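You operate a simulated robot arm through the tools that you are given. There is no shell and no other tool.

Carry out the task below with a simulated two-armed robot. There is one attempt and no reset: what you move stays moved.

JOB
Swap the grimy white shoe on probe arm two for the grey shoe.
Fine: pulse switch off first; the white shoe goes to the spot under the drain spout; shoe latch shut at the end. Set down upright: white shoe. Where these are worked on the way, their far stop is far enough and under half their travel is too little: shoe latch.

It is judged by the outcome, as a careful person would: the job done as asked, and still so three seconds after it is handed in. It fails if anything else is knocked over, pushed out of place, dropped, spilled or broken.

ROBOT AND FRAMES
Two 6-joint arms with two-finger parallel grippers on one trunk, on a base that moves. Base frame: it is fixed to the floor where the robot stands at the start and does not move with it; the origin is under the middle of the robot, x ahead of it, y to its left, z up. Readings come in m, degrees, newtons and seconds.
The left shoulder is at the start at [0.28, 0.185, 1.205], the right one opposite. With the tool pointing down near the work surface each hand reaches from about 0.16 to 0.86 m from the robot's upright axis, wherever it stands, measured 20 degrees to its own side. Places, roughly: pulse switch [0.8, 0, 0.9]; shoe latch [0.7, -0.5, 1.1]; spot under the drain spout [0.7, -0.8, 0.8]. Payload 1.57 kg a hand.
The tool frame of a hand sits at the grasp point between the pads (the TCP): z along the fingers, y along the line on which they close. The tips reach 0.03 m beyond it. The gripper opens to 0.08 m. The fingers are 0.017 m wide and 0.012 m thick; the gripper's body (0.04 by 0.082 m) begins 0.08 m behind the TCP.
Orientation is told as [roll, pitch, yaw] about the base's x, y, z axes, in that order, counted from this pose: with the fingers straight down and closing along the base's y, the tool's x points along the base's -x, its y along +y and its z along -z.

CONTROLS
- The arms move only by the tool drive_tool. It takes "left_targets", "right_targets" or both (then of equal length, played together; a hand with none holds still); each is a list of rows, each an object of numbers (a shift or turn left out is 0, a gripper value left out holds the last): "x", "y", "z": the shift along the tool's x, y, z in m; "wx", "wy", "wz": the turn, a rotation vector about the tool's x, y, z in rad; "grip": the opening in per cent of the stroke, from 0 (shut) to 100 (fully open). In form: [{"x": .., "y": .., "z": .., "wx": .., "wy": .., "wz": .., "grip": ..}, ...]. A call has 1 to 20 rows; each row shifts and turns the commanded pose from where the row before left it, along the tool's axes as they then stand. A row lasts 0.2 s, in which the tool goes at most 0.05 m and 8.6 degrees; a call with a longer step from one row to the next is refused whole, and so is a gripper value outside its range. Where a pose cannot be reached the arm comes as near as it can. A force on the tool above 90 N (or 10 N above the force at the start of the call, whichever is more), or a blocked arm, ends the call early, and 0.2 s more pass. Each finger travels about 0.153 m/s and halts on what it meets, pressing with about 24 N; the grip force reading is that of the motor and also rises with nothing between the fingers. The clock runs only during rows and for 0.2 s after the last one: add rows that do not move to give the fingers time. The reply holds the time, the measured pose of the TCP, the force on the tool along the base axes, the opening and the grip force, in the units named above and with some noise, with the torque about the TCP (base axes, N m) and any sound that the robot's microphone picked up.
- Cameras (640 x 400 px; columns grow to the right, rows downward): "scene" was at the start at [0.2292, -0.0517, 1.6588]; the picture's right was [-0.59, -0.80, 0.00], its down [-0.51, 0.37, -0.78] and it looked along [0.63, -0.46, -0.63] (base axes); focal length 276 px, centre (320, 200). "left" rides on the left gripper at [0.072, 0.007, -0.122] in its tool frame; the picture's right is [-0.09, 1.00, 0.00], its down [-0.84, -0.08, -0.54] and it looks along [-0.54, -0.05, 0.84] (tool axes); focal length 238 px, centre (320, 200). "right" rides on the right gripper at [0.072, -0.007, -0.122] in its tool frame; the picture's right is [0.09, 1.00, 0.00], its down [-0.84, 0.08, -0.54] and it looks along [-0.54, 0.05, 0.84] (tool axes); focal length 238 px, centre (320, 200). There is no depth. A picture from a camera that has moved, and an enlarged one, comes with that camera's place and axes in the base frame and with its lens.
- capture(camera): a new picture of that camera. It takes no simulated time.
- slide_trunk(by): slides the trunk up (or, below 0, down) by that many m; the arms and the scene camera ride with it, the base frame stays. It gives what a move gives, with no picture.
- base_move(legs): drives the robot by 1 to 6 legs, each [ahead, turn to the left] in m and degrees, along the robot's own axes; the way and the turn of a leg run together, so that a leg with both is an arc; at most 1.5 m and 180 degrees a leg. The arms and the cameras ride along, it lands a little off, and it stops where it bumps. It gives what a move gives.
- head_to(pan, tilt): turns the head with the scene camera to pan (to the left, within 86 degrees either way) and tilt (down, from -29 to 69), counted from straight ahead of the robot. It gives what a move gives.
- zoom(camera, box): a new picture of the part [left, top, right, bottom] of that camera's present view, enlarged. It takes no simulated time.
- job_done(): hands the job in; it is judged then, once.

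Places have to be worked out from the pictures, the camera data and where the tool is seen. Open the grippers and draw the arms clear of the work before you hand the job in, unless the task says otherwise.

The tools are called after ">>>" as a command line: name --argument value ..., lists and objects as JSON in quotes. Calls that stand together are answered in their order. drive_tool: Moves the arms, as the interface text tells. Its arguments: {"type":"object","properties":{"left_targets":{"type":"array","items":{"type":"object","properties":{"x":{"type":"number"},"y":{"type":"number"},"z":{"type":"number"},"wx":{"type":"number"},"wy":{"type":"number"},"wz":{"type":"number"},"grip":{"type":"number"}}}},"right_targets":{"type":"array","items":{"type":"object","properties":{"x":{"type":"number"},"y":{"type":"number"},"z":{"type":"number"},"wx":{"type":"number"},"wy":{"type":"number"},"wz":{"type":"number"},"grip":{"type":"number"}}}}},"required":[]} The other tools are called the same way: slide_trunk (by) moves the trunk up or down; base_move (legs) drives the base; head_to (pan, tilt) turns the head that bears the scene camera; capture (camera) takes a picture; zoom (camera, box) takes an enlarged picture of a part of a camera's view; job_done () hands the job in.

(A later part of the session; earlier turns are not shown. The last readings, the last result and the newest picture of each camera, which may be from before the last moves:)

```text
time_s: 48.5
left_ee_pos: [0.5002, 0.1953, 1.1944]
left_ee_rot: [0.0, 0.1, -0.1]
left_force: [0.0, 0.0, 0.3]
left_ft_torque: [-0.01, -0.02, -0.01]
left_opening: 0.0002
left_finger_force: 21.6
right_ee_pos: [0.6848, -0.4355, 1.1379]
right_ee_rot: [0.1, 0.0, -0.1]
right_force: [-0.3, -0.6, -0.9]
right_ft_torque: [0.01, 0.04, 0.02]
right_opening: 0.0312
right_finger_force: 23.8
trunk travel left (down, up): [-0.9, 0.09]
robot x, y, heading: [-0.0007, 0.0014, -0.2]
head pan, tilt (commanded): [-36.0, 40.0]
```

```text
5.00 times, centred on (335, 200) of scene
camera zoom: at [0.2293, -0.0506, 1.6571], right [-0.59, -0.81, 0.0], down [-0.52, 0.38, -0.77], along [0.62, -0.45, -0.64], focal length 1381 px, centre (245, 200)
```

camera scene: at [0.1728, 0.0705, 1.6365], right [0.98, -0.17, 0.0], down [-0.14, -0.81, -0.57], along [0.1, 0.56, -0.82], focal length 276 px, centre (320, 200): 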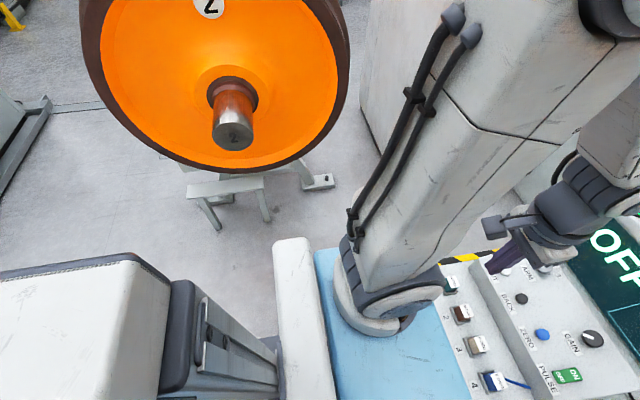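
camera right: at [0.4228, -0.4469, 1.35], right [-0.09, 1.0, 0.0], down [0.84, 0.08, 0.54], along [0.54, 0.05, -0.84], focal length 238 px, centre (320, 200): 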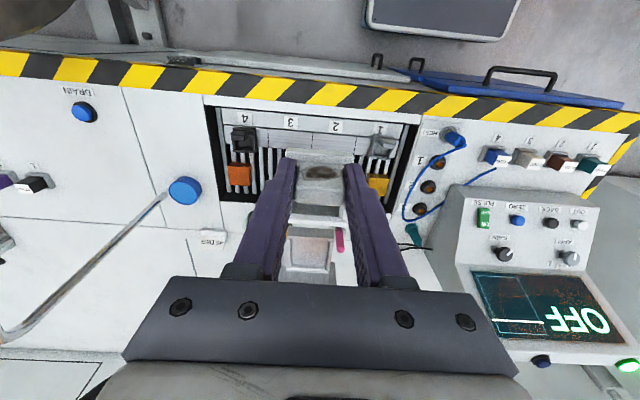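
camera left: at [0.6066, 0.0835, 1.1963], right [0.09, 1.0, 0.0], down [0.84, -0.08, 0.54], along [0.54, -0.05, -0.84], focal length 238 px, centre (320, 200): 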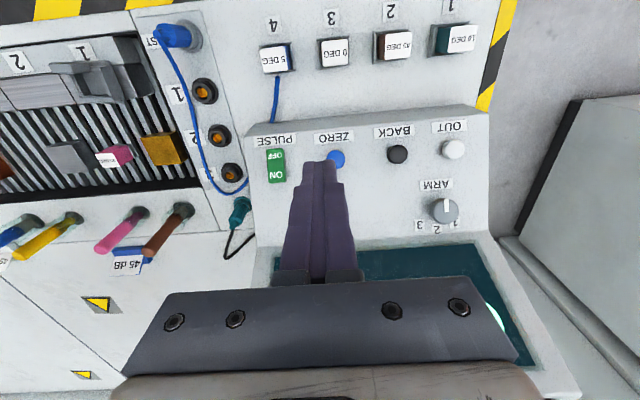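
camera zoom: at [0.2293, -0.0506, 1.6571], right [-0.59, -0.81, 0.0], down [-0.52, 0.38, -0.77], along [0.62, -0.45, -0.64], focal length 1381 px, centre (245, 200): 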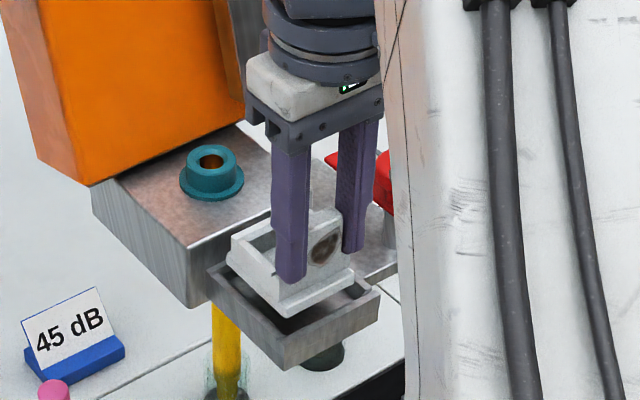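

The pose repeats within 2 mm. I shift 1 mm toward -y and lower the shoe slowly into the tray.

>>> drive_tool --right_targets '[{"y": -0.001, "z": 0.004}, {"z": 0.004}, {"z": 0.004}, {"z": 0.004}, {}]'

>>> zoom --camera "right" --box '[240, 100, 400, 260]'

>>> zoom --camera "scene" --box '[300, 160, 370, 240]'

```text
time_s: 49.7
left_ee_pos: [0.5, 0.1949, 1.194]
left_ee_rot: [0.0, 0.1, 0.0]
left_force: [-0.7, 0.6, 0.1]
left_ft_torque: [0.01, 0.02, 0.0]
left_opening: 0.0
left_finger_force: 20.4
right_ee_pos: [0.6833, -0.4384, 1.124]
right_ee_rot: [0.1, 0.0, 0.0]
right_force: [0.1, 1.2, -1.1]
right_ft_torque: [0.0, 0.04, 0.01]
right_opening: 0.0315
right_finger_force: 24.0
trunk travel left (down, up): [-0.9, 0.09]
robot x, y, heading: [-0.0028, 0.0013, -0.1]
head pan, tilt (commanded): [-36.0, 40.0]
```

```text
2.50 times, centred on (320, 180) of right
camera zoom: at [0.6115, -0.4455, 1.2446], right [-0.09, 1.0, 0.0], down [0.84, 0.08, 0.54], along [0.54, 0.05, -0.84], focal length 596 px, centre (320, 250)
```

zoom: 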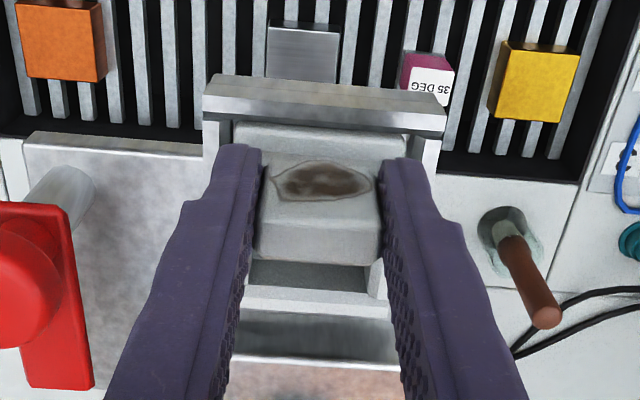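

```text
5.00 times, centred on (335, 200) of scene
camera zoom: at [0.2291, -0.0505, 1.6572], right [-0.59, -0.81, 0.0], down [-0.52, 0.38, -0.77], along [0.62, -0.45, -0.64], focal length 1381 px, centre (245, 200)
```

zoom: 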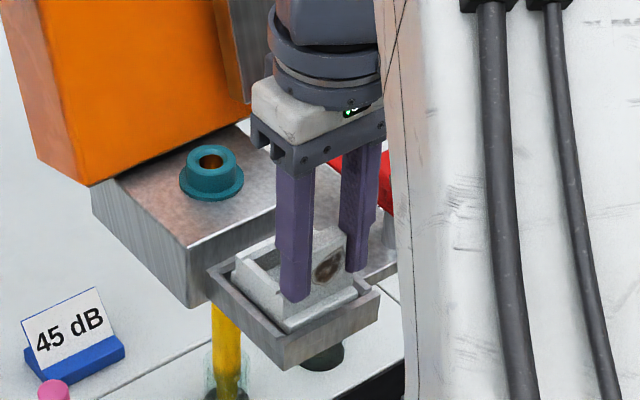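

Three mm to go; by the tray lip's pixel position I am about 1.5 mm short in x. I correct, lower onto the floor of the tray, and release.

>>> drive_tool --right_targets '[{"x": -0.0015, "y": 0.0007}, {"z": 0.002}, {"z": 0.002}, {}]'

>>> zoom --camera "right" --box '[240, 100, 400, 260]'

```text
time_s: 50.7
left_ee_pos: [0.5004, 0.1956, 1.1929]
left_ee_rot: [0.0, 0.1, 0.0]
left_force: [-0.2, -0.1, -0.5]
left_ft_torque: [-0.01, 0.0, 0.02]
left_opening: 0.0
left_finger_force: 20.9
right_ee_pos: [0.6847, -0.4365, 1.119]
right_ee_rot: [0.0, 0.1, 0.0]
right_force: [-0.6, -0.1, 1.0]
right_ft_torque: [0.03, -0.06, 0.01]
right_opening: 0.031
right_finger_force: 24.0
trunk travel left (down, up): [-0.9, 0.09]
robot x, y, heading: [-0.0017, 0.0024, -0.2]
head pan, tilt (commanded): [-36.0, 40.0]
```

```text
2.50 times, centred on (320, 180) of right
camera zoom: at [0.6132, -0.4448, 1.2416], right [-0.09, 1.0, 0.0], down [0.84, 0.08, 0.54], along [0.54, 0.05, -0.84], focal length 596 px, centre (320, 250)
```

zoom: 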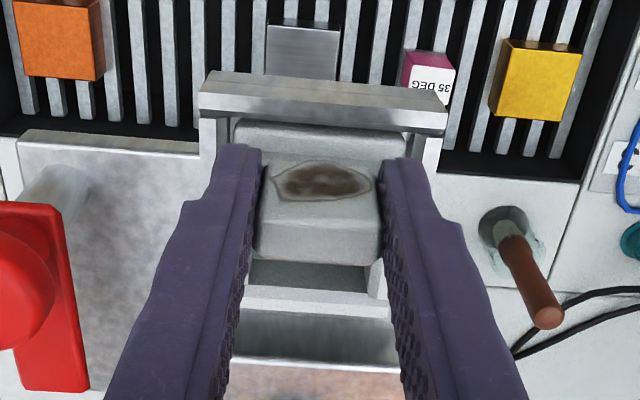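

Seated again with light contact force. I release, rise 6 cm, pitch the hand 40 degrees and come back to just above the tab.

>>> drive_tool --right_targets '[{"grip": 65}, {"grip": 65}, {}, {"z": -0.03}, {"z": -0.03}, {"wy": -0.14}, {"wy": -0.14}, {"wy": -0.14}, {"wy": -0.14}, {"wy": -0.14}, {"x": 0.0175, "z": 0.0134}, {"x": 0.0175, "z": 0.0134}, {}]'

>>> capture --camera "right"

>>> zoom --camera "right" --box '[240, 100, 400, 260]'

>>> zoom --camera "scene" --box '[300, 160, 370, 240]'

```text
time_s: 53.5
left_ee_pos: [0.501, 0.1956, 1.1942]
left_ee_rot: [0.0, 0.1, -0.1]
left_force: [0.7, -0.2, 0.0]
left_ft_torque: [-0.01, -0.02, -0.01]
left_opening: 0.0
left_finger_force: 21.6
right_ee_pos: [0.6745, -0.4385, 1.1363]
right_ee_rot: [0.0, -40.1, 0.0]
right_force: [-0.3, 0.6, 0.1]
right_ft_torque: [-0.01, 0.0, 0.02]
right_opening: 0.0522
right_finger_force: 0.0
trunk travel left (down, up): [-0.9, 0.09]
robot x, y, heading: [0.001, 0.0018, -0.3]
head pan, tilt (commanded): [-36.0, 40.0]
```

```text
taken
camera right: at [0.5412, -0.4455, 1.1831], right [-0.07, 1.0, -0.06], down [0.29, 0.08, 0.95], along [0.95, 0.05, -0.3], focal length 238 px, centre (320, 200)
```

right: 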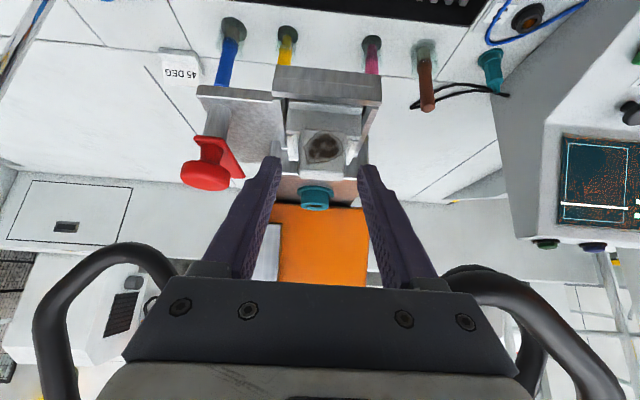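

```text
2.50 times, centred on (320, 180) of right
camera zoom: at [0.5412, -0.4455, 1.1831], right [-0.07, 1.0, -0.06], down [0.29, 0.08, 0.95], along [0.95, 0.05, -0.3], focal length 596 px, centre (320, 250)
```

zoom: 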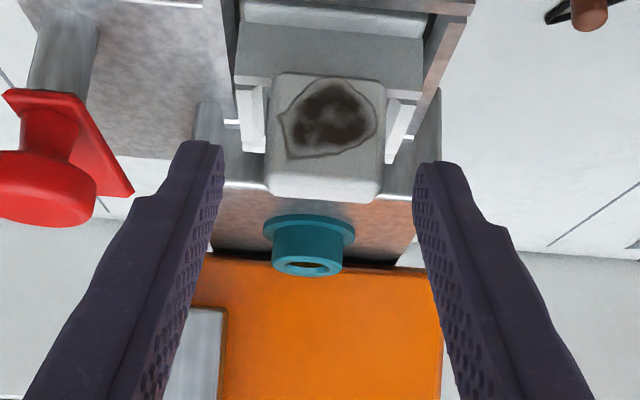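

```text
5.00 times, centred on (335, 200) of scene
camera zoom: at [0.2291, -0.0506, 1.6572], right [-0.59, -0.81, 0.0], down [-0.52, 0.38, -0.77], along [0.62, -0.45, -0.64], focal length 1381 px, centre (245, 200)
```

zoom: 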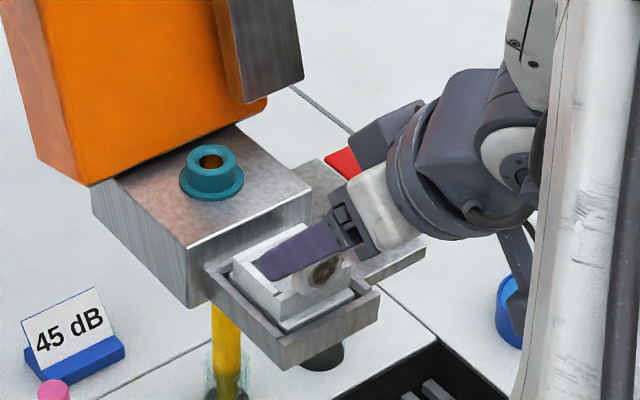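

The level view confirms the wall tops near z 1.085 and tab top near 1.122. I lower 19 mm to z 1.117 with the pitched hand and close on the tab.

>>> drive_tool --right_targets '[{"x": 0.0058, "z": 0.0077}, {"x": 0.0058, "z": 0.0077}, {}, {"grip": 0}, {}, {}]'

>>> zoom --camera "right" --box '[240, 100, 400, 260]'

>>> zoom --camera "scene" --box '[300, 160, 370, 240]'

```text
time_s: 54.9
left_ee_pos: [0.5005, 0.1946, 1.1937]
left_ee_rot: [0.1, 0.0, -0.1]
left_force: [0.0, 0.2, 0.2]
left_ft_torque: [0.02, -0.03, -0.01]
left_opening: 0.0
left_finger_force: 21.2
right_ee_pos: [0.6771, -0.4355, 1.1186]
right_ee_rot: [0.1, -40.1, 0.0]
right_force: [0.6, 0.2, -0.5]
right_ft_torque: [0.02, -0.01, -0.02]
right_opening: 0.0311
right_finger_force: 24.2
trunk travel left (down, up): [-0.9, 0.09]
robot x, y, heading: [0.0029, 0.0024, -0.1]
head pan, tilt (commanded): [-36.0, 40.0]
```

```text
2.50 times, centred on (320, 180) of right
camera zoom: at [0.5432, -0.4446, 1.1648], right [-0.07, 1.0, -0.06], down [0.29, 0.08, 0.95], along [0.95, 0.05, -0.3], focal length 596 px, centre (320, 250)
```

zoom: 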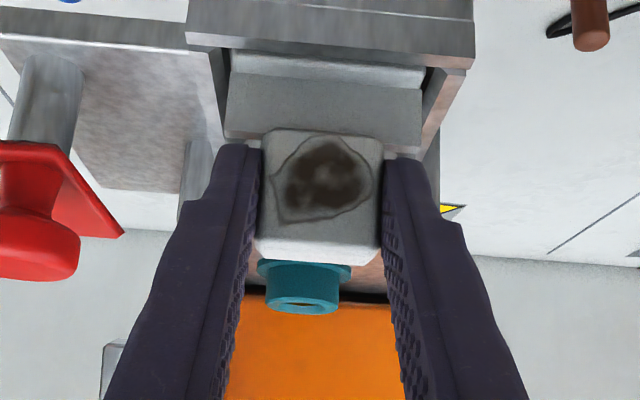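

```text
5.00 times, centred on (335, 200) of scene
camera zoom: at [0.229, -0.0505, 1.6572], right [-0.59, -0.81, 0.0], down [-0.52, 0.38, -0.77], along [0.62, -0.45, -0.64], focal length 1381 px, centre (245, 200)
```

zoom: 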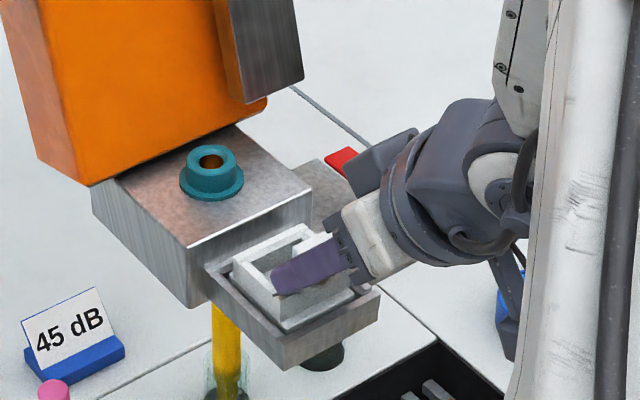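

Gripped at 31 mm with the hand pitched. I lift straight up 3 cm and check that the shoe stays upright in the grip.

>>> drive_tool --right_targets '[{"x": -0.0064, "z": -0.0077}, {"x": -0.0064, "z": -0.0077}, {"x": -0.0064, "z": -0.0077}, {"x": -0.0064, "z": -0.0077}, {}]'

>>> zoom --camera "right" --box '[240, 100, 400, 260]'

>>> zoom --camera "scene" --box '[300, 160, 370, 240]'

```text
time_s: 56.1
left_ee_pos: [0.5009, 0.1951, 1.193]
left_ee_rot: [0.1, 0.1, 0.0]
left_force: [0.5, 0.6, 0.1]
left_ft_torque: [0.03, 0.01, 0.02]
left_opening: 0.0001
left_finger_force: 21.3
right_ee_pos: [0.6763, -0.437, 1.1571]
right_ee_rot: [0.0, -40.1, 0.0]
right_force: [0.3, -0.1, -0.7]
right_ft_torque: [0.0, 0.01, 0.05]
right_opening: 0.0312
right_finger_force: 24.0
trunk travel left (down, up): [-0.9, 0.09]
robot x, y, heading: [-0.0033, -0.0008, 0.1]
head pan, tilt (commanded): [-36.0, 40.0]
```

```text
2.50 times, centred on (320, 180) of right
camera zoom: at [0.5429, -0.4451, 1.2043], right [-0.07, 1.0, -0.06], down [0.29, 0.08, 0.95], along [0.95, 0.05, -0.3], focal length 596 px, centre (320, 250)
```

zoom: 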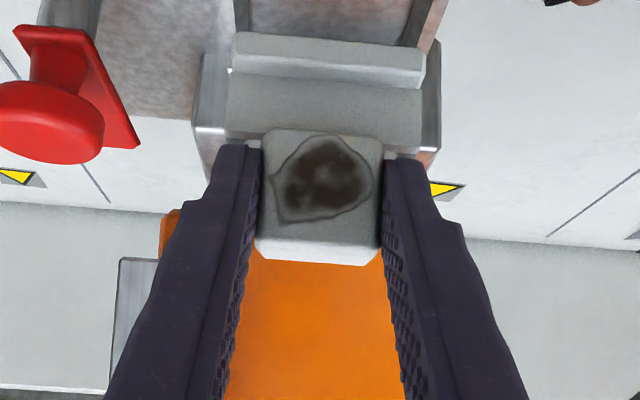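

```text
5.00 times, centred on (335, 200) of scene
camera zoom: at [0.229, -0.0505, 1.6572], right [-0.59, -0.81, 0.0], down [-0.52, 0.38, -0.77], along [0.62, -0.45, -0.64], focal length 1381 px, centre (245, 200)
```

zoom: 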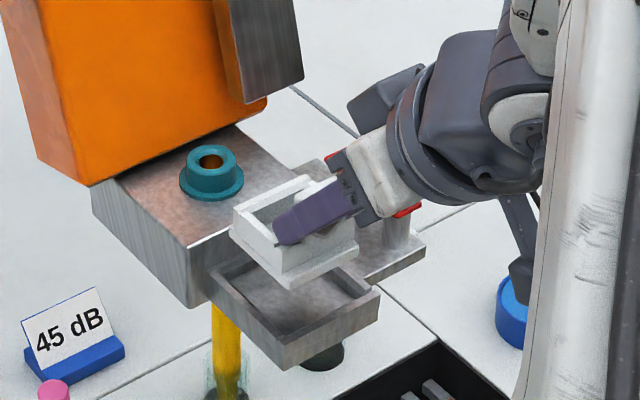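

The shoe hangs upright and firm. I raise and draw the right hand back toward the robot before driving the base.

>>> drive_tool --right_targets '[{"x": -0.0129, "z": -0.0153}, {"x": -0.0129, "z": -0.0153}, {"x": 0.0268, "z": -0.0225}, {"x": 0.0268, "z": -0.0225}, {"x": 0.0268, "z": -0.0225}, {"x": 0.0268, "z": -0.0225}, {"x": 0.0268, "z": -0.0225}, {"x": 0.0268, "z": -0.0225}, {}]' --left_targets '[{}, {}, {"x": 0.01, "y": -0.01}, {"x": 0.01, "y": -0.01}, {"x": 0.01, "y": -0.01}, {"x": 0.01, "y": -0.01}, {"x": 0.01, "y": -0.01}, {"x": 0.01, "y": -0.01}, {}]'

>>> base_move --legs '[[-0.15, 0], [0, 30]]'

>>> capture --camera "scene"

>>> capture --camera "right"

```text
time_s: 58.1
left_ee_pos: [0.4799, 0.1308, 1.2157]
left_ee_rot: [0.0, 0.1, 0.1]
left_force: [0.5, 1.4, -0.6]
left_ft_torque: [-0.04, -0.01, -0.02]
left_opening: 0.0
left_finger_force: 21.1
left hand out of reach, approached as far as the arm can: row 3, 4, 5, 6, 7, 8
right_ee_pos: [0.4669, -0.438, 1.198]
right_ee_rot: [0.0, -40.1, -0.1]
right_force: [0.8, -0.4, -1.1]
right_ft_torque: [-0.03, 0.02, 0.01]
right_opening: 0.0314
right_finger_force: 23.9
trunk travel left (down, up): [-0.9, 0.09]
robot x, y, heading: [-0.0025, -0.0015, 0.1]
head pan, tilt (commanded): [-36.0, 40.0]
```

```text
time_s: 60.9
left_ee_pos: [0.1994, 0.3516, 1.2163]
left_ee_rot: [0.0, 0.1, 29.8]
left_force: [-0.1, -0.1, -0.3]
left_ft_torque: [0.05, -0.01, -0.01]
left_opening: 0.0
left_finger_force: 20.7
right_ee_pos: [0.472, -0.1482, 1.1977]
right_ee_rot: [0.0, -40.1, 29.8]
right_force: [0.4, 0.2, -1.6]
right_ft_torque: [-0.03, 0.04, -0.03]
right_opening: 0.0311
right_finger_force: 23.8
trunk travel left (down, up): [-0.9, 0.09]
robot x, y, heading: [-0.1521, -0.0008, 30.0]
head pan, tilt (commanded): [-36.0, 40.0]
```

```text
taken
camera scene: at [0.0721, 0.0703, 1.6572], right [-0.11, -0.99, 0.0], down [-0.64, 0.07, -0.77], along [0.76, -0.08, -0.64], focal length 276 px, centre (320, 200)
```

scene: 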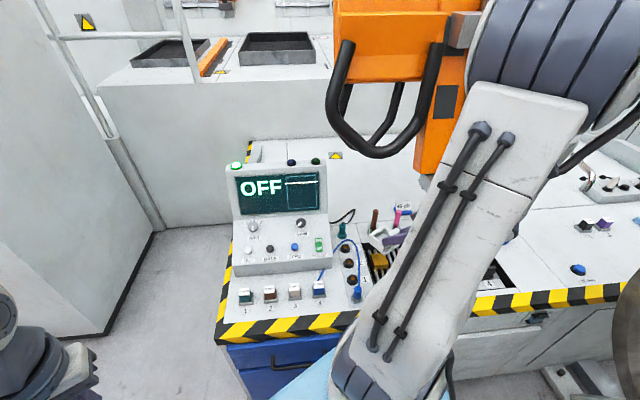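

```text
taken
camera right: at [0.3587, -0.2205, 1.2452], right [-0.56, 0.83, -0.06], down [0.21, 0.21, 0.95], along [0.8, 0.52, -0.3], focal length 238 px, centre (320, 200)
```

right: 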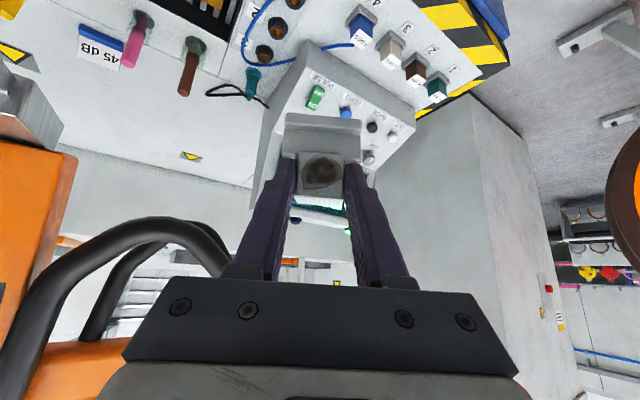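

The base backed up and turned cleanly. I now back along this heading, turn straight again, and check.

>>> base_move --legs '[[-0.28, 0], [0, -30]]'

>>> head_to --pan -70 --tilt 50

>>> capture --camera "scene"

>>> head_to --pan -30 --tilt 40

>>> capture --camera "scene"

```text
time_s: 64.3
left_ee_pos: [0.0888, -0.006, 1.2155]
left_ee_rot: [0.0, 0.0, 0.3]
left_force: [0.6, -0.9, 0.2]
left_ft_torque: [0.0, -0.01, -0.01]
left_opening: 0.0
left_finger_force: 21.2
right_ee_pos: [0.0766, -0.5733, 1.1979]
right_ee_rot: [-0.1, -40.1, 0.2]
right_force: [0.0, 0.8, -1.6]
right_ft_torque: [-0.05, 0.02, -0.03]
right_opening: 0.0318
right_finger_force: 24.0
trunk travel left (down, up): [-0.9, 0.09]
robot x, y, heading: [-0.391, -0.1366, 0.1]
head pan, tilt (commanded): [-36.0, 40.0]
```

```text
time_s: 65.3
left_ee_pos: [0.0879, -0.0063, 1.2161]
left_ee_rot: [0.0, 0.1, 0.2]
left_force: [0.5, 0.8, 0.3]
left_ft_torque: [0.0, -0.01, 0.01]
left_opening: 0.0
left_finger_force: 21.1
right_ee_pos: [0.0774, -0.5753, 1.1978]
right_ee_rot: [0.0, -40.1, 0.1]
right_force: [-0.7, -0.3, -1.8]
right_ft_torque: [-0.02, 0.01, 0.0]
right_opening: 0.0312
right_finger_force: 23.9
trunk travel left (down, up): [-0.9, 0.09]
robot x, y, heading: [-0.3928, -0.1384, 0.1]
head pan, tilt (commanded): [-70.0, 50.0]
```

```text
taken
camera scene: at [-0.2045, -0.2106, 1.643], right [-0.94, -0.35, 0.0], down [-0.26, 0.72, -0.64], along [0.22, -0.6, -0.77], focal length 276 px, centre (320, 200)
```

scene: 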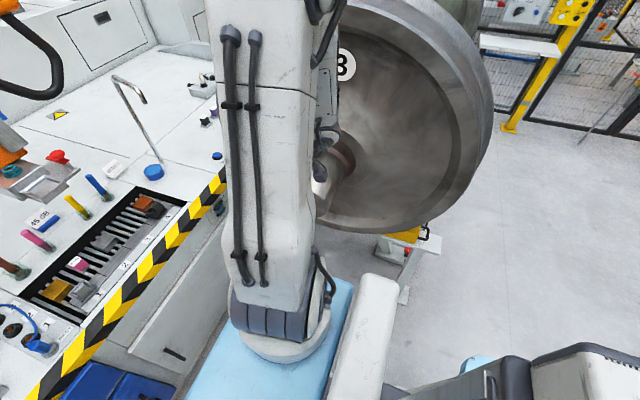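

```text
time_s: 66.4
left_ee_pos: [0.0888, -0.0049, 1.2156]
left_ee_rot: [0.1, 0.1, 0.3]
left_force: [0.9, 0.2, -1.0]
left_ft_torque: [0.0, 0.04, -0.01]
left_opening: 0.0002
left_finger_force: 20.7
right_ee_pos: [0.0778, -0.5747, 1.1994]
right_ee_rot: [0.0, -40.0, 0.1]
right_force: [-0.2, -0.2, -1.0]
right_ft_torque: [-0.01, 0.02, -0.01]
right_opening: 0.0315
right_finger_force: 24.2
trunk travel left (down, up): [-0.9, 0.09]
robot x, y, heading: [-0.3926, -0.1367, 0.3]
head pan, tilt (commanded): [-30.0, 40.0]
```

```text
taken
camera scene: at [-0.1574, -0.1807, 1.6572], right [-0.5, -0.87, 0.0], down [-0.56, 0.32, -0.77], along [0.66, -0.38, -0.64], focal length 276 px, centre (320, 200)
```

scene: 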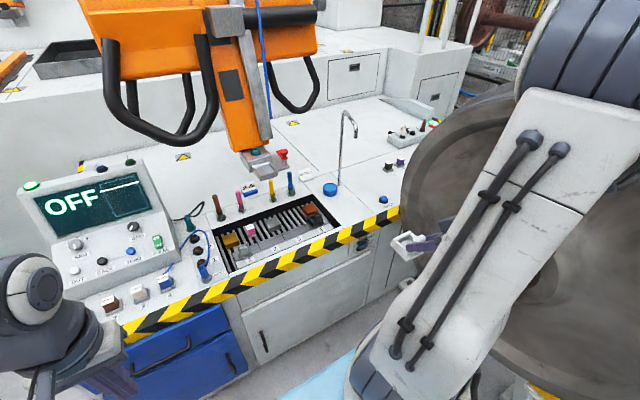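

I have a good open view now; the spout mouth again triangulates to about [0.66, -0.82, 1.13]. I zoom on that part of the table for any mark and obstacles.

>>> zoom --camera "scene" --box '[270, 90, 450, 240]'

>>> zoom --camera "scene" --box '[200, 140, 340, 270]'

```text
2.67 times, centred on (360, 165) of scene
camera zoom: at [-0.1574, -0.1807, 1.6572], right [-0.5, -0.87, 0.0], down [-0.56, 0.32, -0.77], along [0.66, -0.38, -0.64], focal length 737 px, centre (213, 293)
```

zoom: 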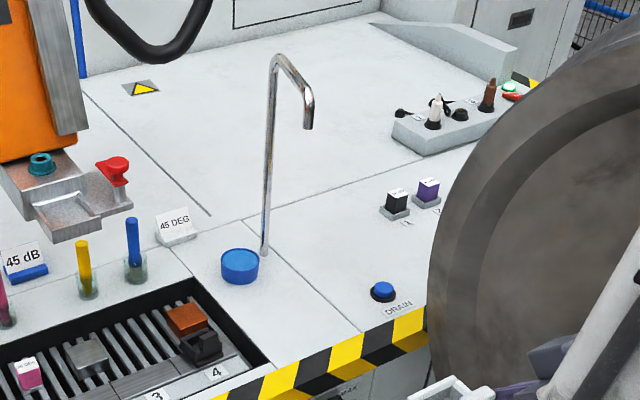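

```text
3.08 times, centred on (270, 205) of scene
camera zoom: at [-0.1574, -0.1807, 1.6572], right [-0.5, -0.87, 0.0], down [-0.56, 0.32, -0.77], along [0.66, -0.38, -0.64], focal length 850 px, centre (474, 185)
```

zoom: 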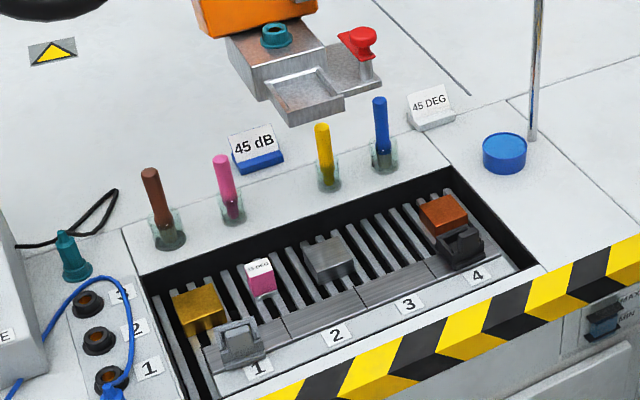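

The table under the mouth is plain and free; a low blue cup stands 12 cm further at about [0.776, -0.778]. I drive straight ahead to be beside the table again.

>>> base_move --legs '[[0.385, 0]]'

>>> head_to --pan -45 --tilt 40

>>> capture --camera "scene"

>>> capture --camera "right"

```text
time_s: 68.8
left_ee_pos: [0.4688, 0.0001, 1.2153]
left_ee_rot: [0.0, 0.2, 0.7]
left_force: [-0.5, 0.7, 0.2]
left_ft_torque: [-0.01, -0.04, 0.01]
left_opening: 0.0001
left_finger_force: 21.3
right_ee_pos: [0.4606, -0.5682, 1.1985]
right_ee_rot: [-0.1, -40.1, 0.4]
right_force: [0.9, -0.3, -1.1]
right_ft_torque: [-0.03, 0.02, 0.02]
right_opening: 0.0313
right_finger_force: 23.6
trunk travel left (down, up): [-0.9, 0.09]
robot x, y, heading: [-0.0072, -0.1389, 0.3]
head pan, tilt (commanded): [-30.0, 40.0]
```

```text
time_s: 69.6
left_ee_pos: [0.4679, 0.0, 1.2163]
left_ee_rot: [0.0, 0.2, 0.6]
left_force: [0.9, 0.5, -0.1]
left_ft_torque: [0.03, 0.01, 0.02]
left_opening: 0.0
left_finger_force: 21.4
right_ee_pos: [0.4617, -0.5684, 1.1982]
right_ee_rot: [-0.1, -40.1, 0.4]
right_force: [-0.7, 0.1, -1.2]
right_ft_torque: [0.0, 0.06, 0.02]
right_opening: 0.031
right_finger_force: 23.6
trunk travel left (down, up): [-0.9, 0.09]
robot x, y, heading: [-0.0095, -0.135, 0.7]
head pan, tilt (commanded): [-45.0, 40.0]
```

```text
taken
camera scene: at [0.211, -0.1944, 1.6572], right [-0.7, -0.71, 0.0], down [-0.46, 0.45, -0.77], along [0.55, -0.54, -0.64], focal length 276 px, centre (320, 200)
```

scene: 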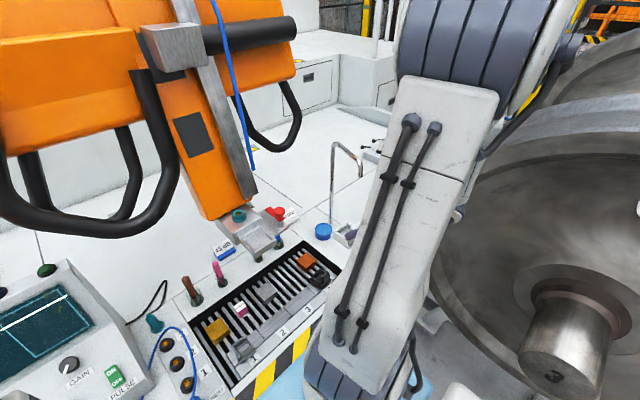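

```text
taken
camera right: at [0.3275, -0.5778, 1.2453], right [-0.08, 1.0, -0.06], down [0.29, 0.08, 0.95], along [0.95, 0.06, -0.3], focal length 238 px, centre (320, 200)
```

right: 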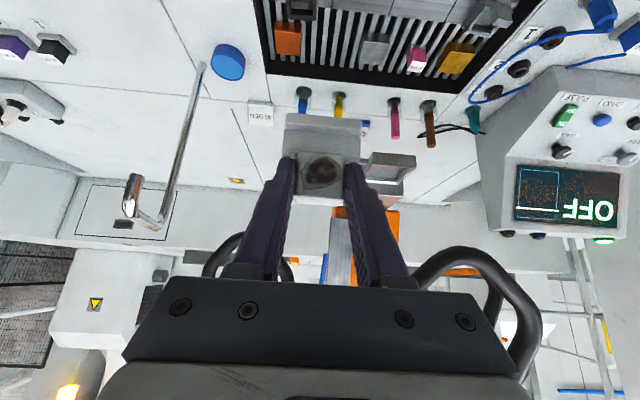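

The base is at [-0.01, -0.137]. I turn the hand 45 degrees to the right about the vertical (keeping its pitch) and descend in front of the spot to about z 0.9.

>>> drive_tool --right_targets '[{"wx": 0.0842, "wz": 0.1003}, {"wx": 0.0842, "wz": 0.1003}, {"wx": 0.0842, "wz": 0.1003}, {"wx": 0.0842, "wz": 0.1003}, {"wx": 0.0842, "wz": 0.1003}, {"wx": 0.0842, "wz": 0.1003}, {}]'

>>> capture --camera "right"

>>> capture --camera "scene"

```text
time_s: 71.2
left_ee_pos: [0.4686, 0.0006, 1.216]
left_ee_rot: [-0.1, 0.1, 0.6]
left_force: [-0.2, -0.2, -0.1]
left_ft_torque: [0.0, 0.0, 0.0]
left_opening: 0.0
left_finger_force: 20.7
right_ee_pos: [0.4801, -0.6263, 1.2198]
right_ee_rot: [0.0, -40.0, -44.6]
right_force: [0.0, 0.1, -0.8]
right_ft_torque: [0.06, 0.04, 0.01]
right_opening: 0.0315
right_finger_force: 23.5
right hand out of reach, approached as far as the arm can: row 2, 3, 4, 5, 6
trunk travel left (down, up): [-0.9, 0.09]
robot x, y, heading: [-0.009, -0.1399, 0.4]
head pan, tilt (commanded): [-45.0, 40.0]
```

```text
taken
camera right: at [0.38, -0.5392, 1.2661], right [0.65, 0.76, -0.06], down [0.26, -0.15, 0.95], along [0.71, -0.63, -0.3], focal length 238 px, centre (320, 200)
```

right: 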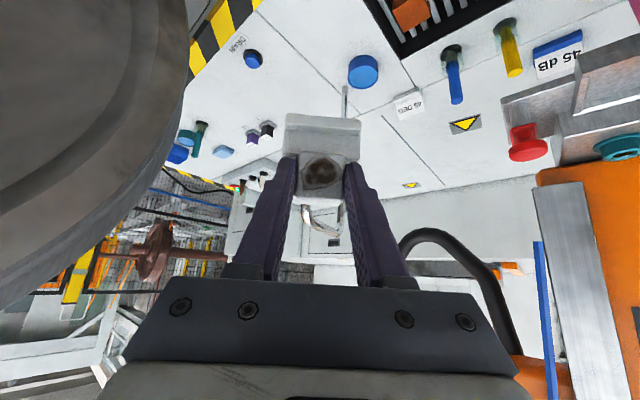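

```text
taken
camera scene: at [0.211, -0.1944, 1.6572], right [-0.7, -0.71, 0.0], down [-0.46, 0.45, -0.77], along [0.55, -0.54, -0.64], focal length 276 px, centre (320, 200)
```

scene: 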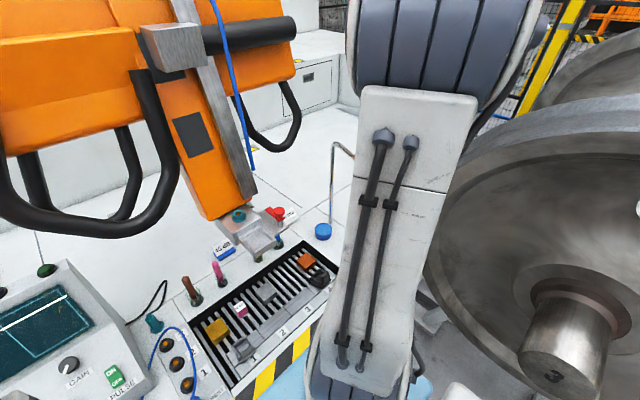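

The first part of the turn was too close to the shoulder, so the hand settled slightly further out at [0.48, -0.626, 1.22]. I move outward and down in a first half and re-read the pose.

>>> drive_tool --right_targets '[{"x": 0.0165, "y": -0.0013, "z": 0.0352}, {"x": 0.0165, "y": -0.0013, "z": 0.0352}, {"x": 0.0165, "y": -0.0013, "z": 0.0352}, {"x": 0.0165, "y": -0.0013, "z": 0.0352}, {}]'

>>> capture --camera "right"

```text
time_s: 72.4
left_ee_pos: [0.4688, -0.0008, 1.2153]
left_ee_rot: [0.1, 0.2, 0.5]
left_force: [0.3, 0.4, -1.2]
left_ft_torque: [0.0, 0.0, 0.01]
left_opening: 0.0001
left_finger_force: 21.4
right_ee_pos: [0.5089, -0.6837, 1.0948]
right_ee_rot: [1.5, -39.7, -45.3]
right_force: [-0.2, -0.1, -1.3]
right_ft_torque: [-0.01, 0.03, 0.0]
right_opening: 0.0313
right_finger_force: 23.7
right hand out of reach, approached as far as the arm can: row 3, 4
trunk travel left (down, up): [-0.9, 0.09]
robot x, y, heading: [-0.0068, -0.1396, 0.3]
head pan, tilt (commanded): [-45.0, 40.0]
```

```text
taken
camera right: at [0.4078, -0.5974, 1.1428], right [0.64, 0.76, -0.04], down [0.26, -0.17, 0.95], along [0.72, -0.62, -0.3], focal length 238 px, centre (320, 200)
```

right: 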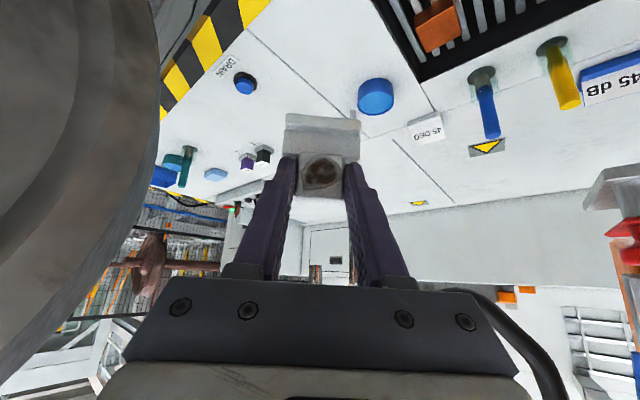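

The hand is near the arm's inner limit, so I go further outward while descending and level the 1.5 degree roll.

>>> drive_tool --right_targets '[{"x": 0.005, "y": 0.0007, "z": 0.038}, {"x": 0.0121, "y": 0.0007, "z": 0.0331, "wx": 0.026}, {"x": 0.0121, "y": 0.0007, "z": 0.0331}, {"x": 0.0121, "y": 0.0007, "z": 0.0331}, {"x": 0.0121, "y": 0.0007, "z": 0.0331}, {}]'

>>> capture --camera "right"

>>> capture --camera "scene"

```text
time_s: 73.8
left_ee_pos: [0.4682, -0.0006, 1.2158]
left_ee_rot: [0.1, 0.2, 0.7]
left_force: [0.2, 0.9, 0.7]
left_ft_torque: [0.04, 0.0, 0.02]
left_opening: 0.0
left_finger_force: 21.4
right_ee_pos: [0.56, -0.7854, 0.9769]
right_ee_rot: [-0.6, -39.8, -45.0]
right_force: [0.6, 0.4, -0.4]
right_ft_torque: [0.08, 0.02, 0.01]
right_opening: 0.0311
right_finger_force: 24.0
right hand out of reach, approached as far as the arm can: row 1, 2, 3, 4, 5
trunk travel left (down, up): [-0.9, 0.09]
robot x, y, heading: [-0.0098, -0.1382, 0.4]
head pan, tilt (commanded): [-45.0, 40.0]
```

```text
taken
camera right: at [0.4612, -0.6958, 1.0234], right [0.66, 0.75, -0.07], down [0.27, -0.15, 0.95], along [0.7, -0.64, -0.3], focal length 238 px, centre (320, 200)
```

right: 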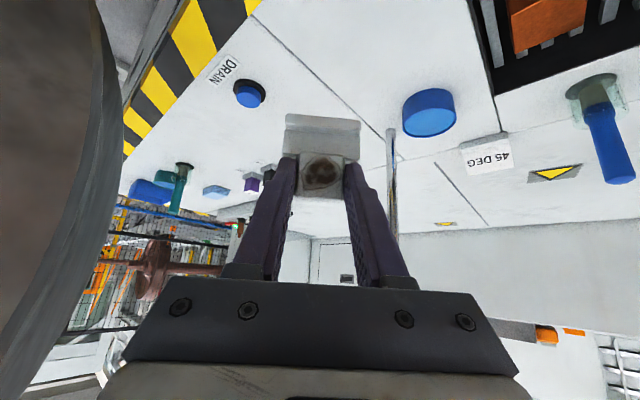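

```text
taken
camera scene: at [0.2111, -0.1948, 1.6571], right [-0.7, -0.71, 0.0], down [-0.46, 0.45, -0.77], along [0.55, -0.54, -0.64], focal length 276 px, centre (320, 200)
```

scene: 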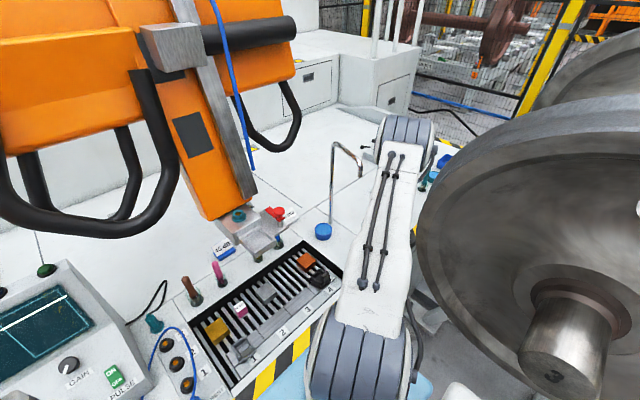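

The shoe hangs at [0.56, -0.785, 0.977] and the pipe riser is right beyond. I step further out and down toward the spot in small calls, watching the elbow relative to the spout.

>>> drive_tool --right_targets '[{"y": 0.0177, "z": 0.0389}, {"y": 0.0177, "z": 0.0389, "wx": -0.01}, {}]'

>>> capture --camera "right"

>>> capture --camera "scene"

```text
time_s: 74.6
left_ee_pos: [0.4692, -0.0001, 1.2152]
left_ee_rot: [0.1, 0.2, 0.6]
left_force: [0.2, -0.8, 0.2]
left_ft_torque: [-0.01, 0.04, -0.01]
left_opening: 0.0
left_finger_force: 20.9
right_ee_pos: [0.6192, -0.7955, 0.9172]
right_ee_rot: [-0.7, -40.0, -44.6]
right_force: [0.1, 0.3, -0.4]
right_ft_torque: [0.03, -0.02, -0.02]
right_opening: 0.0313
right_finger_force: 24.0
trunk travel left (down, up): [-0.9, 0.09]
robot x, y, heading: [-0.0136, -0.1333, 0.4]
head pan, tilt (commanded): [-45.0, 40.0]
```

```text
taken
camera right: at [0.5209, -0.7062, 0.9637], right [0.65, 0.75, -0.07], down [0.27, -0.15, 0.95], along [0.71, -0.64, -0.3], focal length 238 px, centre (320, 200)
```

right: 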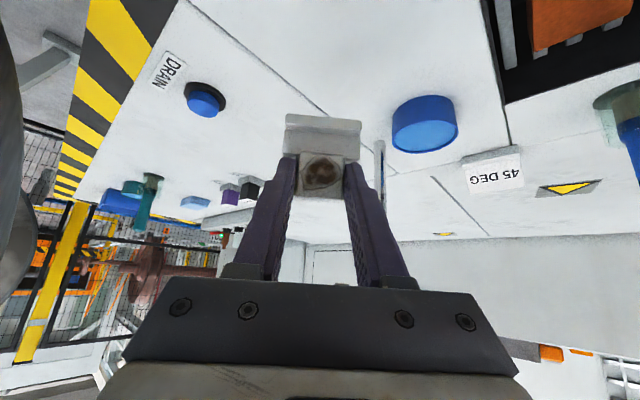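

```text
taken
camera scene: at [0.2112, -0.1946, 1.6571], right [-0.7, -0.71, 0.0], down [-0.46, 0.45, -0.77], along [0.55, -0.54, -0.64], focal length 276 px, centre (320, 200)
```

scene: 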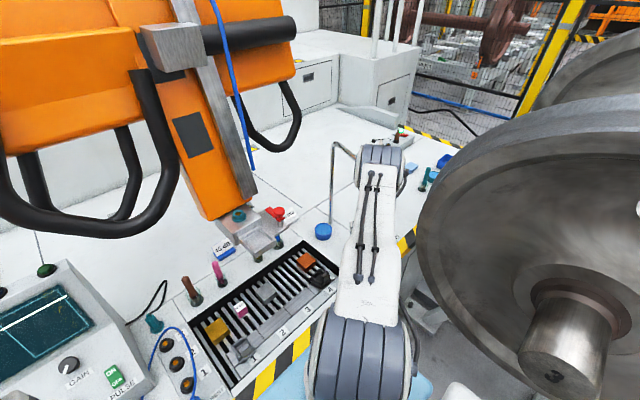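

The upper arm is folding down near the spout in the picture. I zoom in to judge whether the elbow is in front of or near the spout.

>>> zoom --camera "scene" --box '[300, 120, 440, 260]'

>>> head_to --pan -75 --tilt 35

>>> capture --camera "scene"

```text
2.86 times, centred on (370, 190) of scene
camera zoom: at [0.2112, -0.1946, 1.6571], right [-0.7, -0.71, 0.0], down [-0.46, 0.45, -0.77], along [0.55, -0.54, -0.64], focal length 789 px, centre (177, 229)
```

zoom: 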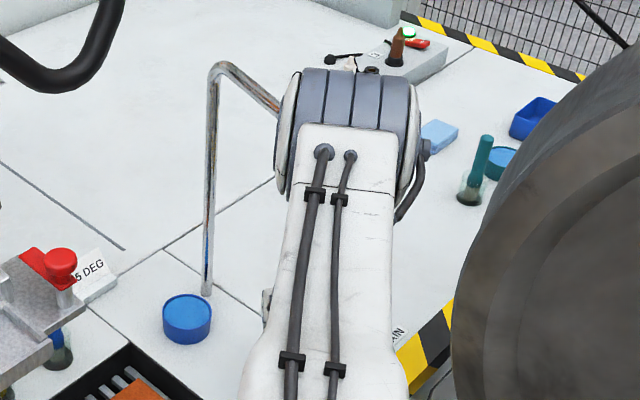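

```text
time_s: 75.5
left_ee_pos: [0.4681, -0.0012, 1.216]
left_ee_rot: [0.0, 0.1, 0.6]
left_force: [0.5, 0.6, -0.1]
left_ft_torque: [-0.01, -0.02, -0.02]
left_opening: 0.0001
left_finger_force: 21.0
right_ee_pos: [0.6196, -0.7963, 0.9178]
right_ee_rot: [-0.7, -40.0, -44.7]
right_force: [-0.2, -0.2, -1.0]
right_ft_torque: [0.02, 0.05, 0.0]
right_opening: 0.0312
right_finger_force: 24.4
trunk travel left (down, up): [-0.9, 0.09]
robot x, y, heading: [-0.0098, -0.1344, 0.7]
head pan, tilt (commanded): [-75.0, 35.0]
```

```text
taken
camera scene: at [0.1739, -0.2198, 1.6647], right [-0.96, -0.27, 0.0], down [-0.15, 0.55, -0.82], along [0.22, -0.79, -0.57], focal length 276 px, centre (320, 200)
```

scene: 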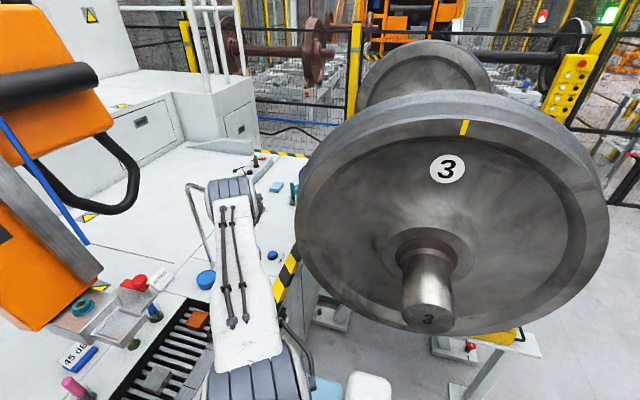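

The elbow is clearly nearer to the camera than the spout (about 0.2 m short of it and higher), so there is room. I go on toward the spot, down to z 0.84, levelling the roll.

>>> drive_tool --right_targets '[{"x": 0.0138, "y": 0.0037, "z": 0.0221, "wx": -0.012}, {"x": 0.0138, "y": 0.0037, "z": 0.0221}, {"x": 0.0138, "y": 0.0037, "z": 0.0221}, {}]'

>>> capture --camera "right"

>>> capture --camera "scene"

```text
time_s: 76.5
left_ee_pos: [0.4692, -0.0004, 1.2154]
left_ee_rot: [0.2, 0.3, 0.7]
left_force: [-0.4, 0.2, 0.3]
left_ft_torque: [-0.02, 0.0, 0.05]
left_opening: 0.0003
left_finger_force: 21.2
right_ee_pos: [0.636, -0.7957, 0.8403]
right_ee_rot: [-0.1, -40.0, -44.6]
right_force: [-0.2, 0.2, -0.6]
right_ft_torque: [0.02, 0.03, 0.03]
right_opening: 0.0311
right_finger_force: 24.1
trunk travel left (down, up): [-0.9, 0.09]
robot x, y, heading: [-0.0063, -0.1362, 0.6]
head pan, tilt (commanded): [-75.0, 35.0]
```

```text
taken
camera right: at [0.536, -0.7075, 0.8882], right [0.65, 0.76, -0.06], down [0.26, -0.15, 0.95], along [0.71, -0.64, -0.3], focal length 238 px, centre (320, 200)
```

right: 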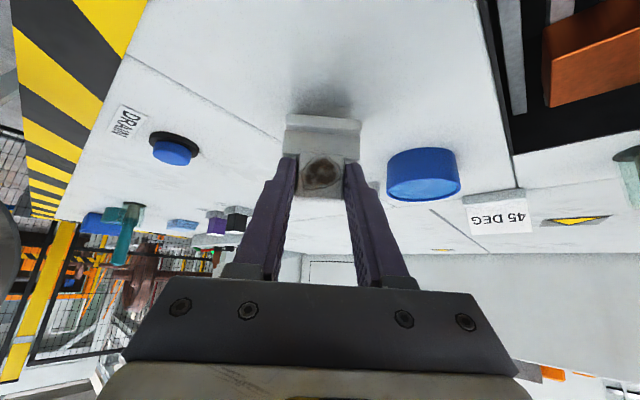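

```text
taken
camera scene: at [0.174, -0.2199, 1.6647], right [-0.96, -0.27, 0.0], down [-0.15, 0.55, -0.82], along [0.22, -0.79, -0.57], focal length 276 px, centre (320, 200)
```

scene: 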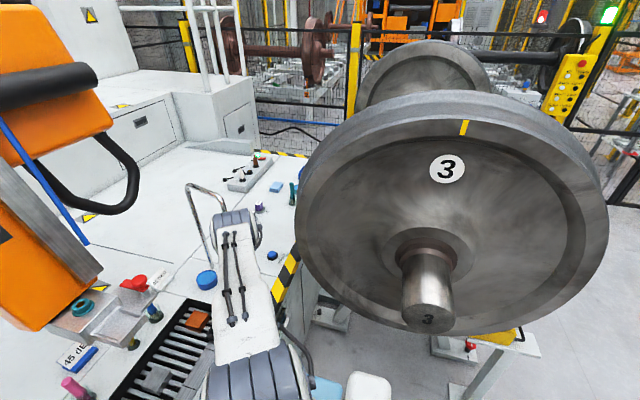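

The shoe is over the spot, level, at TCP z 0.840; clearances look fine. I lower in 4 mm steps and watch for contact force.

>>> drive_tool --right_targets '[{"x": 0.00257, "z": 0.00306}, {"x": 0.00257, "z": 0.00306}, {"x": 0.00257, "z": 0.00306}, {"x": 0.00257, "z": 0.00306}, {}]'

>>> capture --camera "right"

```text
time_s: 77.7
left_ee_pos: [0.4689, -0.0002, 1.2156]
left_ee_rot: [0.0, 0.1, 0.6]
left_force: [0.4, -0.1, 0.1]
left_ft_torque: [0.01, -0.02, 0.04]
left_opening: 0.0001
left_finger_force: 21.5
right_ee_pos: [0.6365, -0.7953, 0.8238]
right_ee_rot: [-0.1, -40.1, -44.6]
right_force: [-0.3, 0.2, -1.1]
right_ft_torque: [0.0, 0.01, 0.01]
right_opening: 0.0313
right_finger_force: 24.5
trunk travel left (down, up): [-0.9, 0.09]
robot x, y, heading: [-0.0116, -0.135, 0.5]
head pan, tilt (commanded): [-75.0, 35.0]
```

```text
taken
camera right: at [0.5357, -0.7078, 0.871], right [0.65, 0.76, -0.06], down [0.26, -0.15, 0.95], along [0.71, -0.64, -0.3], focal length 238 px, centre (320, 200)
```

right: 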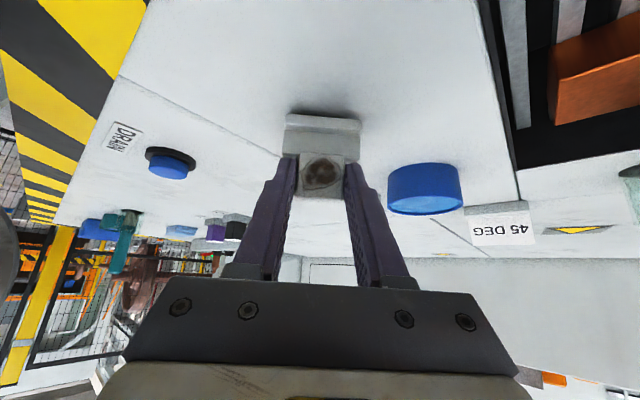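

The shoe's bottom edge computes to z about 0.775, so there's around 2 cm left. I continue lowering in smaller steps.

>>> drive_tool --right_targets '[{"x": 0.00257, "z": 0.00306}, {"x": 0.00257, "z": 0.00306}, {"x": 0.00193, "z": 0.0023}, {}]'

>>> zoom --camera "right" --box '[240, 60, 400, 220]'

```text
time_s: 78.7
left_ee_pos: [0.4683, 0.0009, 1.217]
left_ee_rot: [0.0, 0.1, 0.6]
left_force: [-0.4, 0.3, -0.1]
left_ft_torque: [-0.02, -0.01, -0.02]
left_opening: 0.0
left_finger_force: 21.0
right_ee_pos: [0.6394, -0.7982, 0.8174]
right_ee_rot: [-0.3, -40.4, -44.5]
right_force: [-1.2, 1.0, 20.8]
right_ft_torque: [-0.16, -0.23, 0.02]
right_opening: 0.0313
right_finger_force: 23.7
trunk travel left (down, up): [-0.9, 0.09]
robot x, y, heading: [-0.0103, -0.1364, 0.9]
head pan, tilt (commanded): [-75.0, 35.0]
```

```text
2.50 times, centred on (320, 140) of right
camera zoom: at [0.5373, -0.7095, 0.8623], right [0.65, 0.76, -0.06], down [0.26, -0.14, 0.96], along [0.72, -0.64, -0.29], focal length 596 px, centre (320, 350)
```

zoom: 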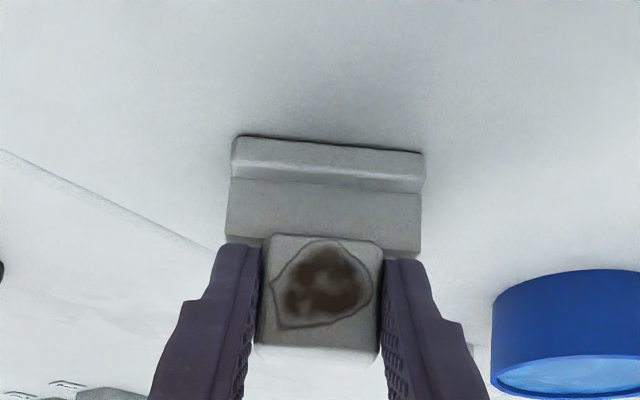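

Contact: 20.8 N upward, so the shoe stands on the table with its centre at about [0.66, -0.82]. I relax the press by 3 mm, then open.

>>> drive_tool --right_targets '[{"x": -0.0019, "z": -0.0023}, {}, {"grip": 35}, {"grip": 65}, {"grip": 65}, {}]'

>>> zoom --camera "right" --box '[240, 60, 400, 220]'

```text
time_s: 80.1
left_ee_pos: [0.4688, -0.0005, 1.2158]
left_ee_rot: [0.1, 0.1, 0.6]
left_force: [-0.4, 0.1, 0.8]
left_ft_torque: [0.01, -0.03, 0.0]
left_opening: 0.0
left_finger_force: 21.0
right_ee_pos: [0.6359, -0.795, 0.8152]
right_ee_rot: [-0.1, -40.0, -44.5]
right_force: [0.1, -0.9, -0.4]
right_ft_torque: [0.01, -0.02, 0.01]
right_opening: 0.0519
right_finger_force: 0.0
trunk travel left (down, up): [-0.9, 0.09]
robot x, y, heading: [-0.0105, -0.1338, 0.7]
head pan, tilt (commanded): [-75.0, 35.0]
```

```text
2.50 times, centred on (320, 140) of right
camera zoom: at [0.5361, -0.7078, 0.8627], right [0.65, 0.76, -0.06], down [0.26, -0.15, 0.95], along [0.71, -0.63, -0.3], focal length 596 px, centre (320, 350)
```

zoom: 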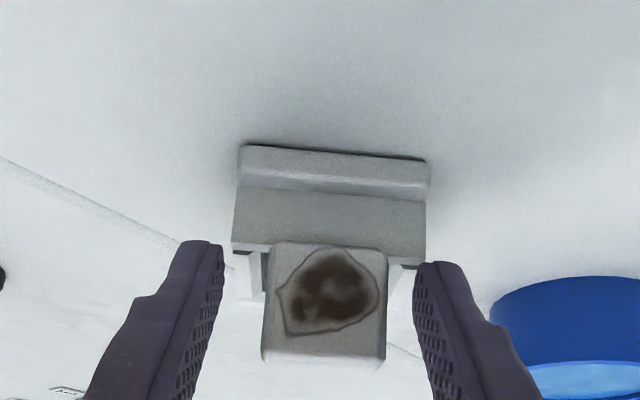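

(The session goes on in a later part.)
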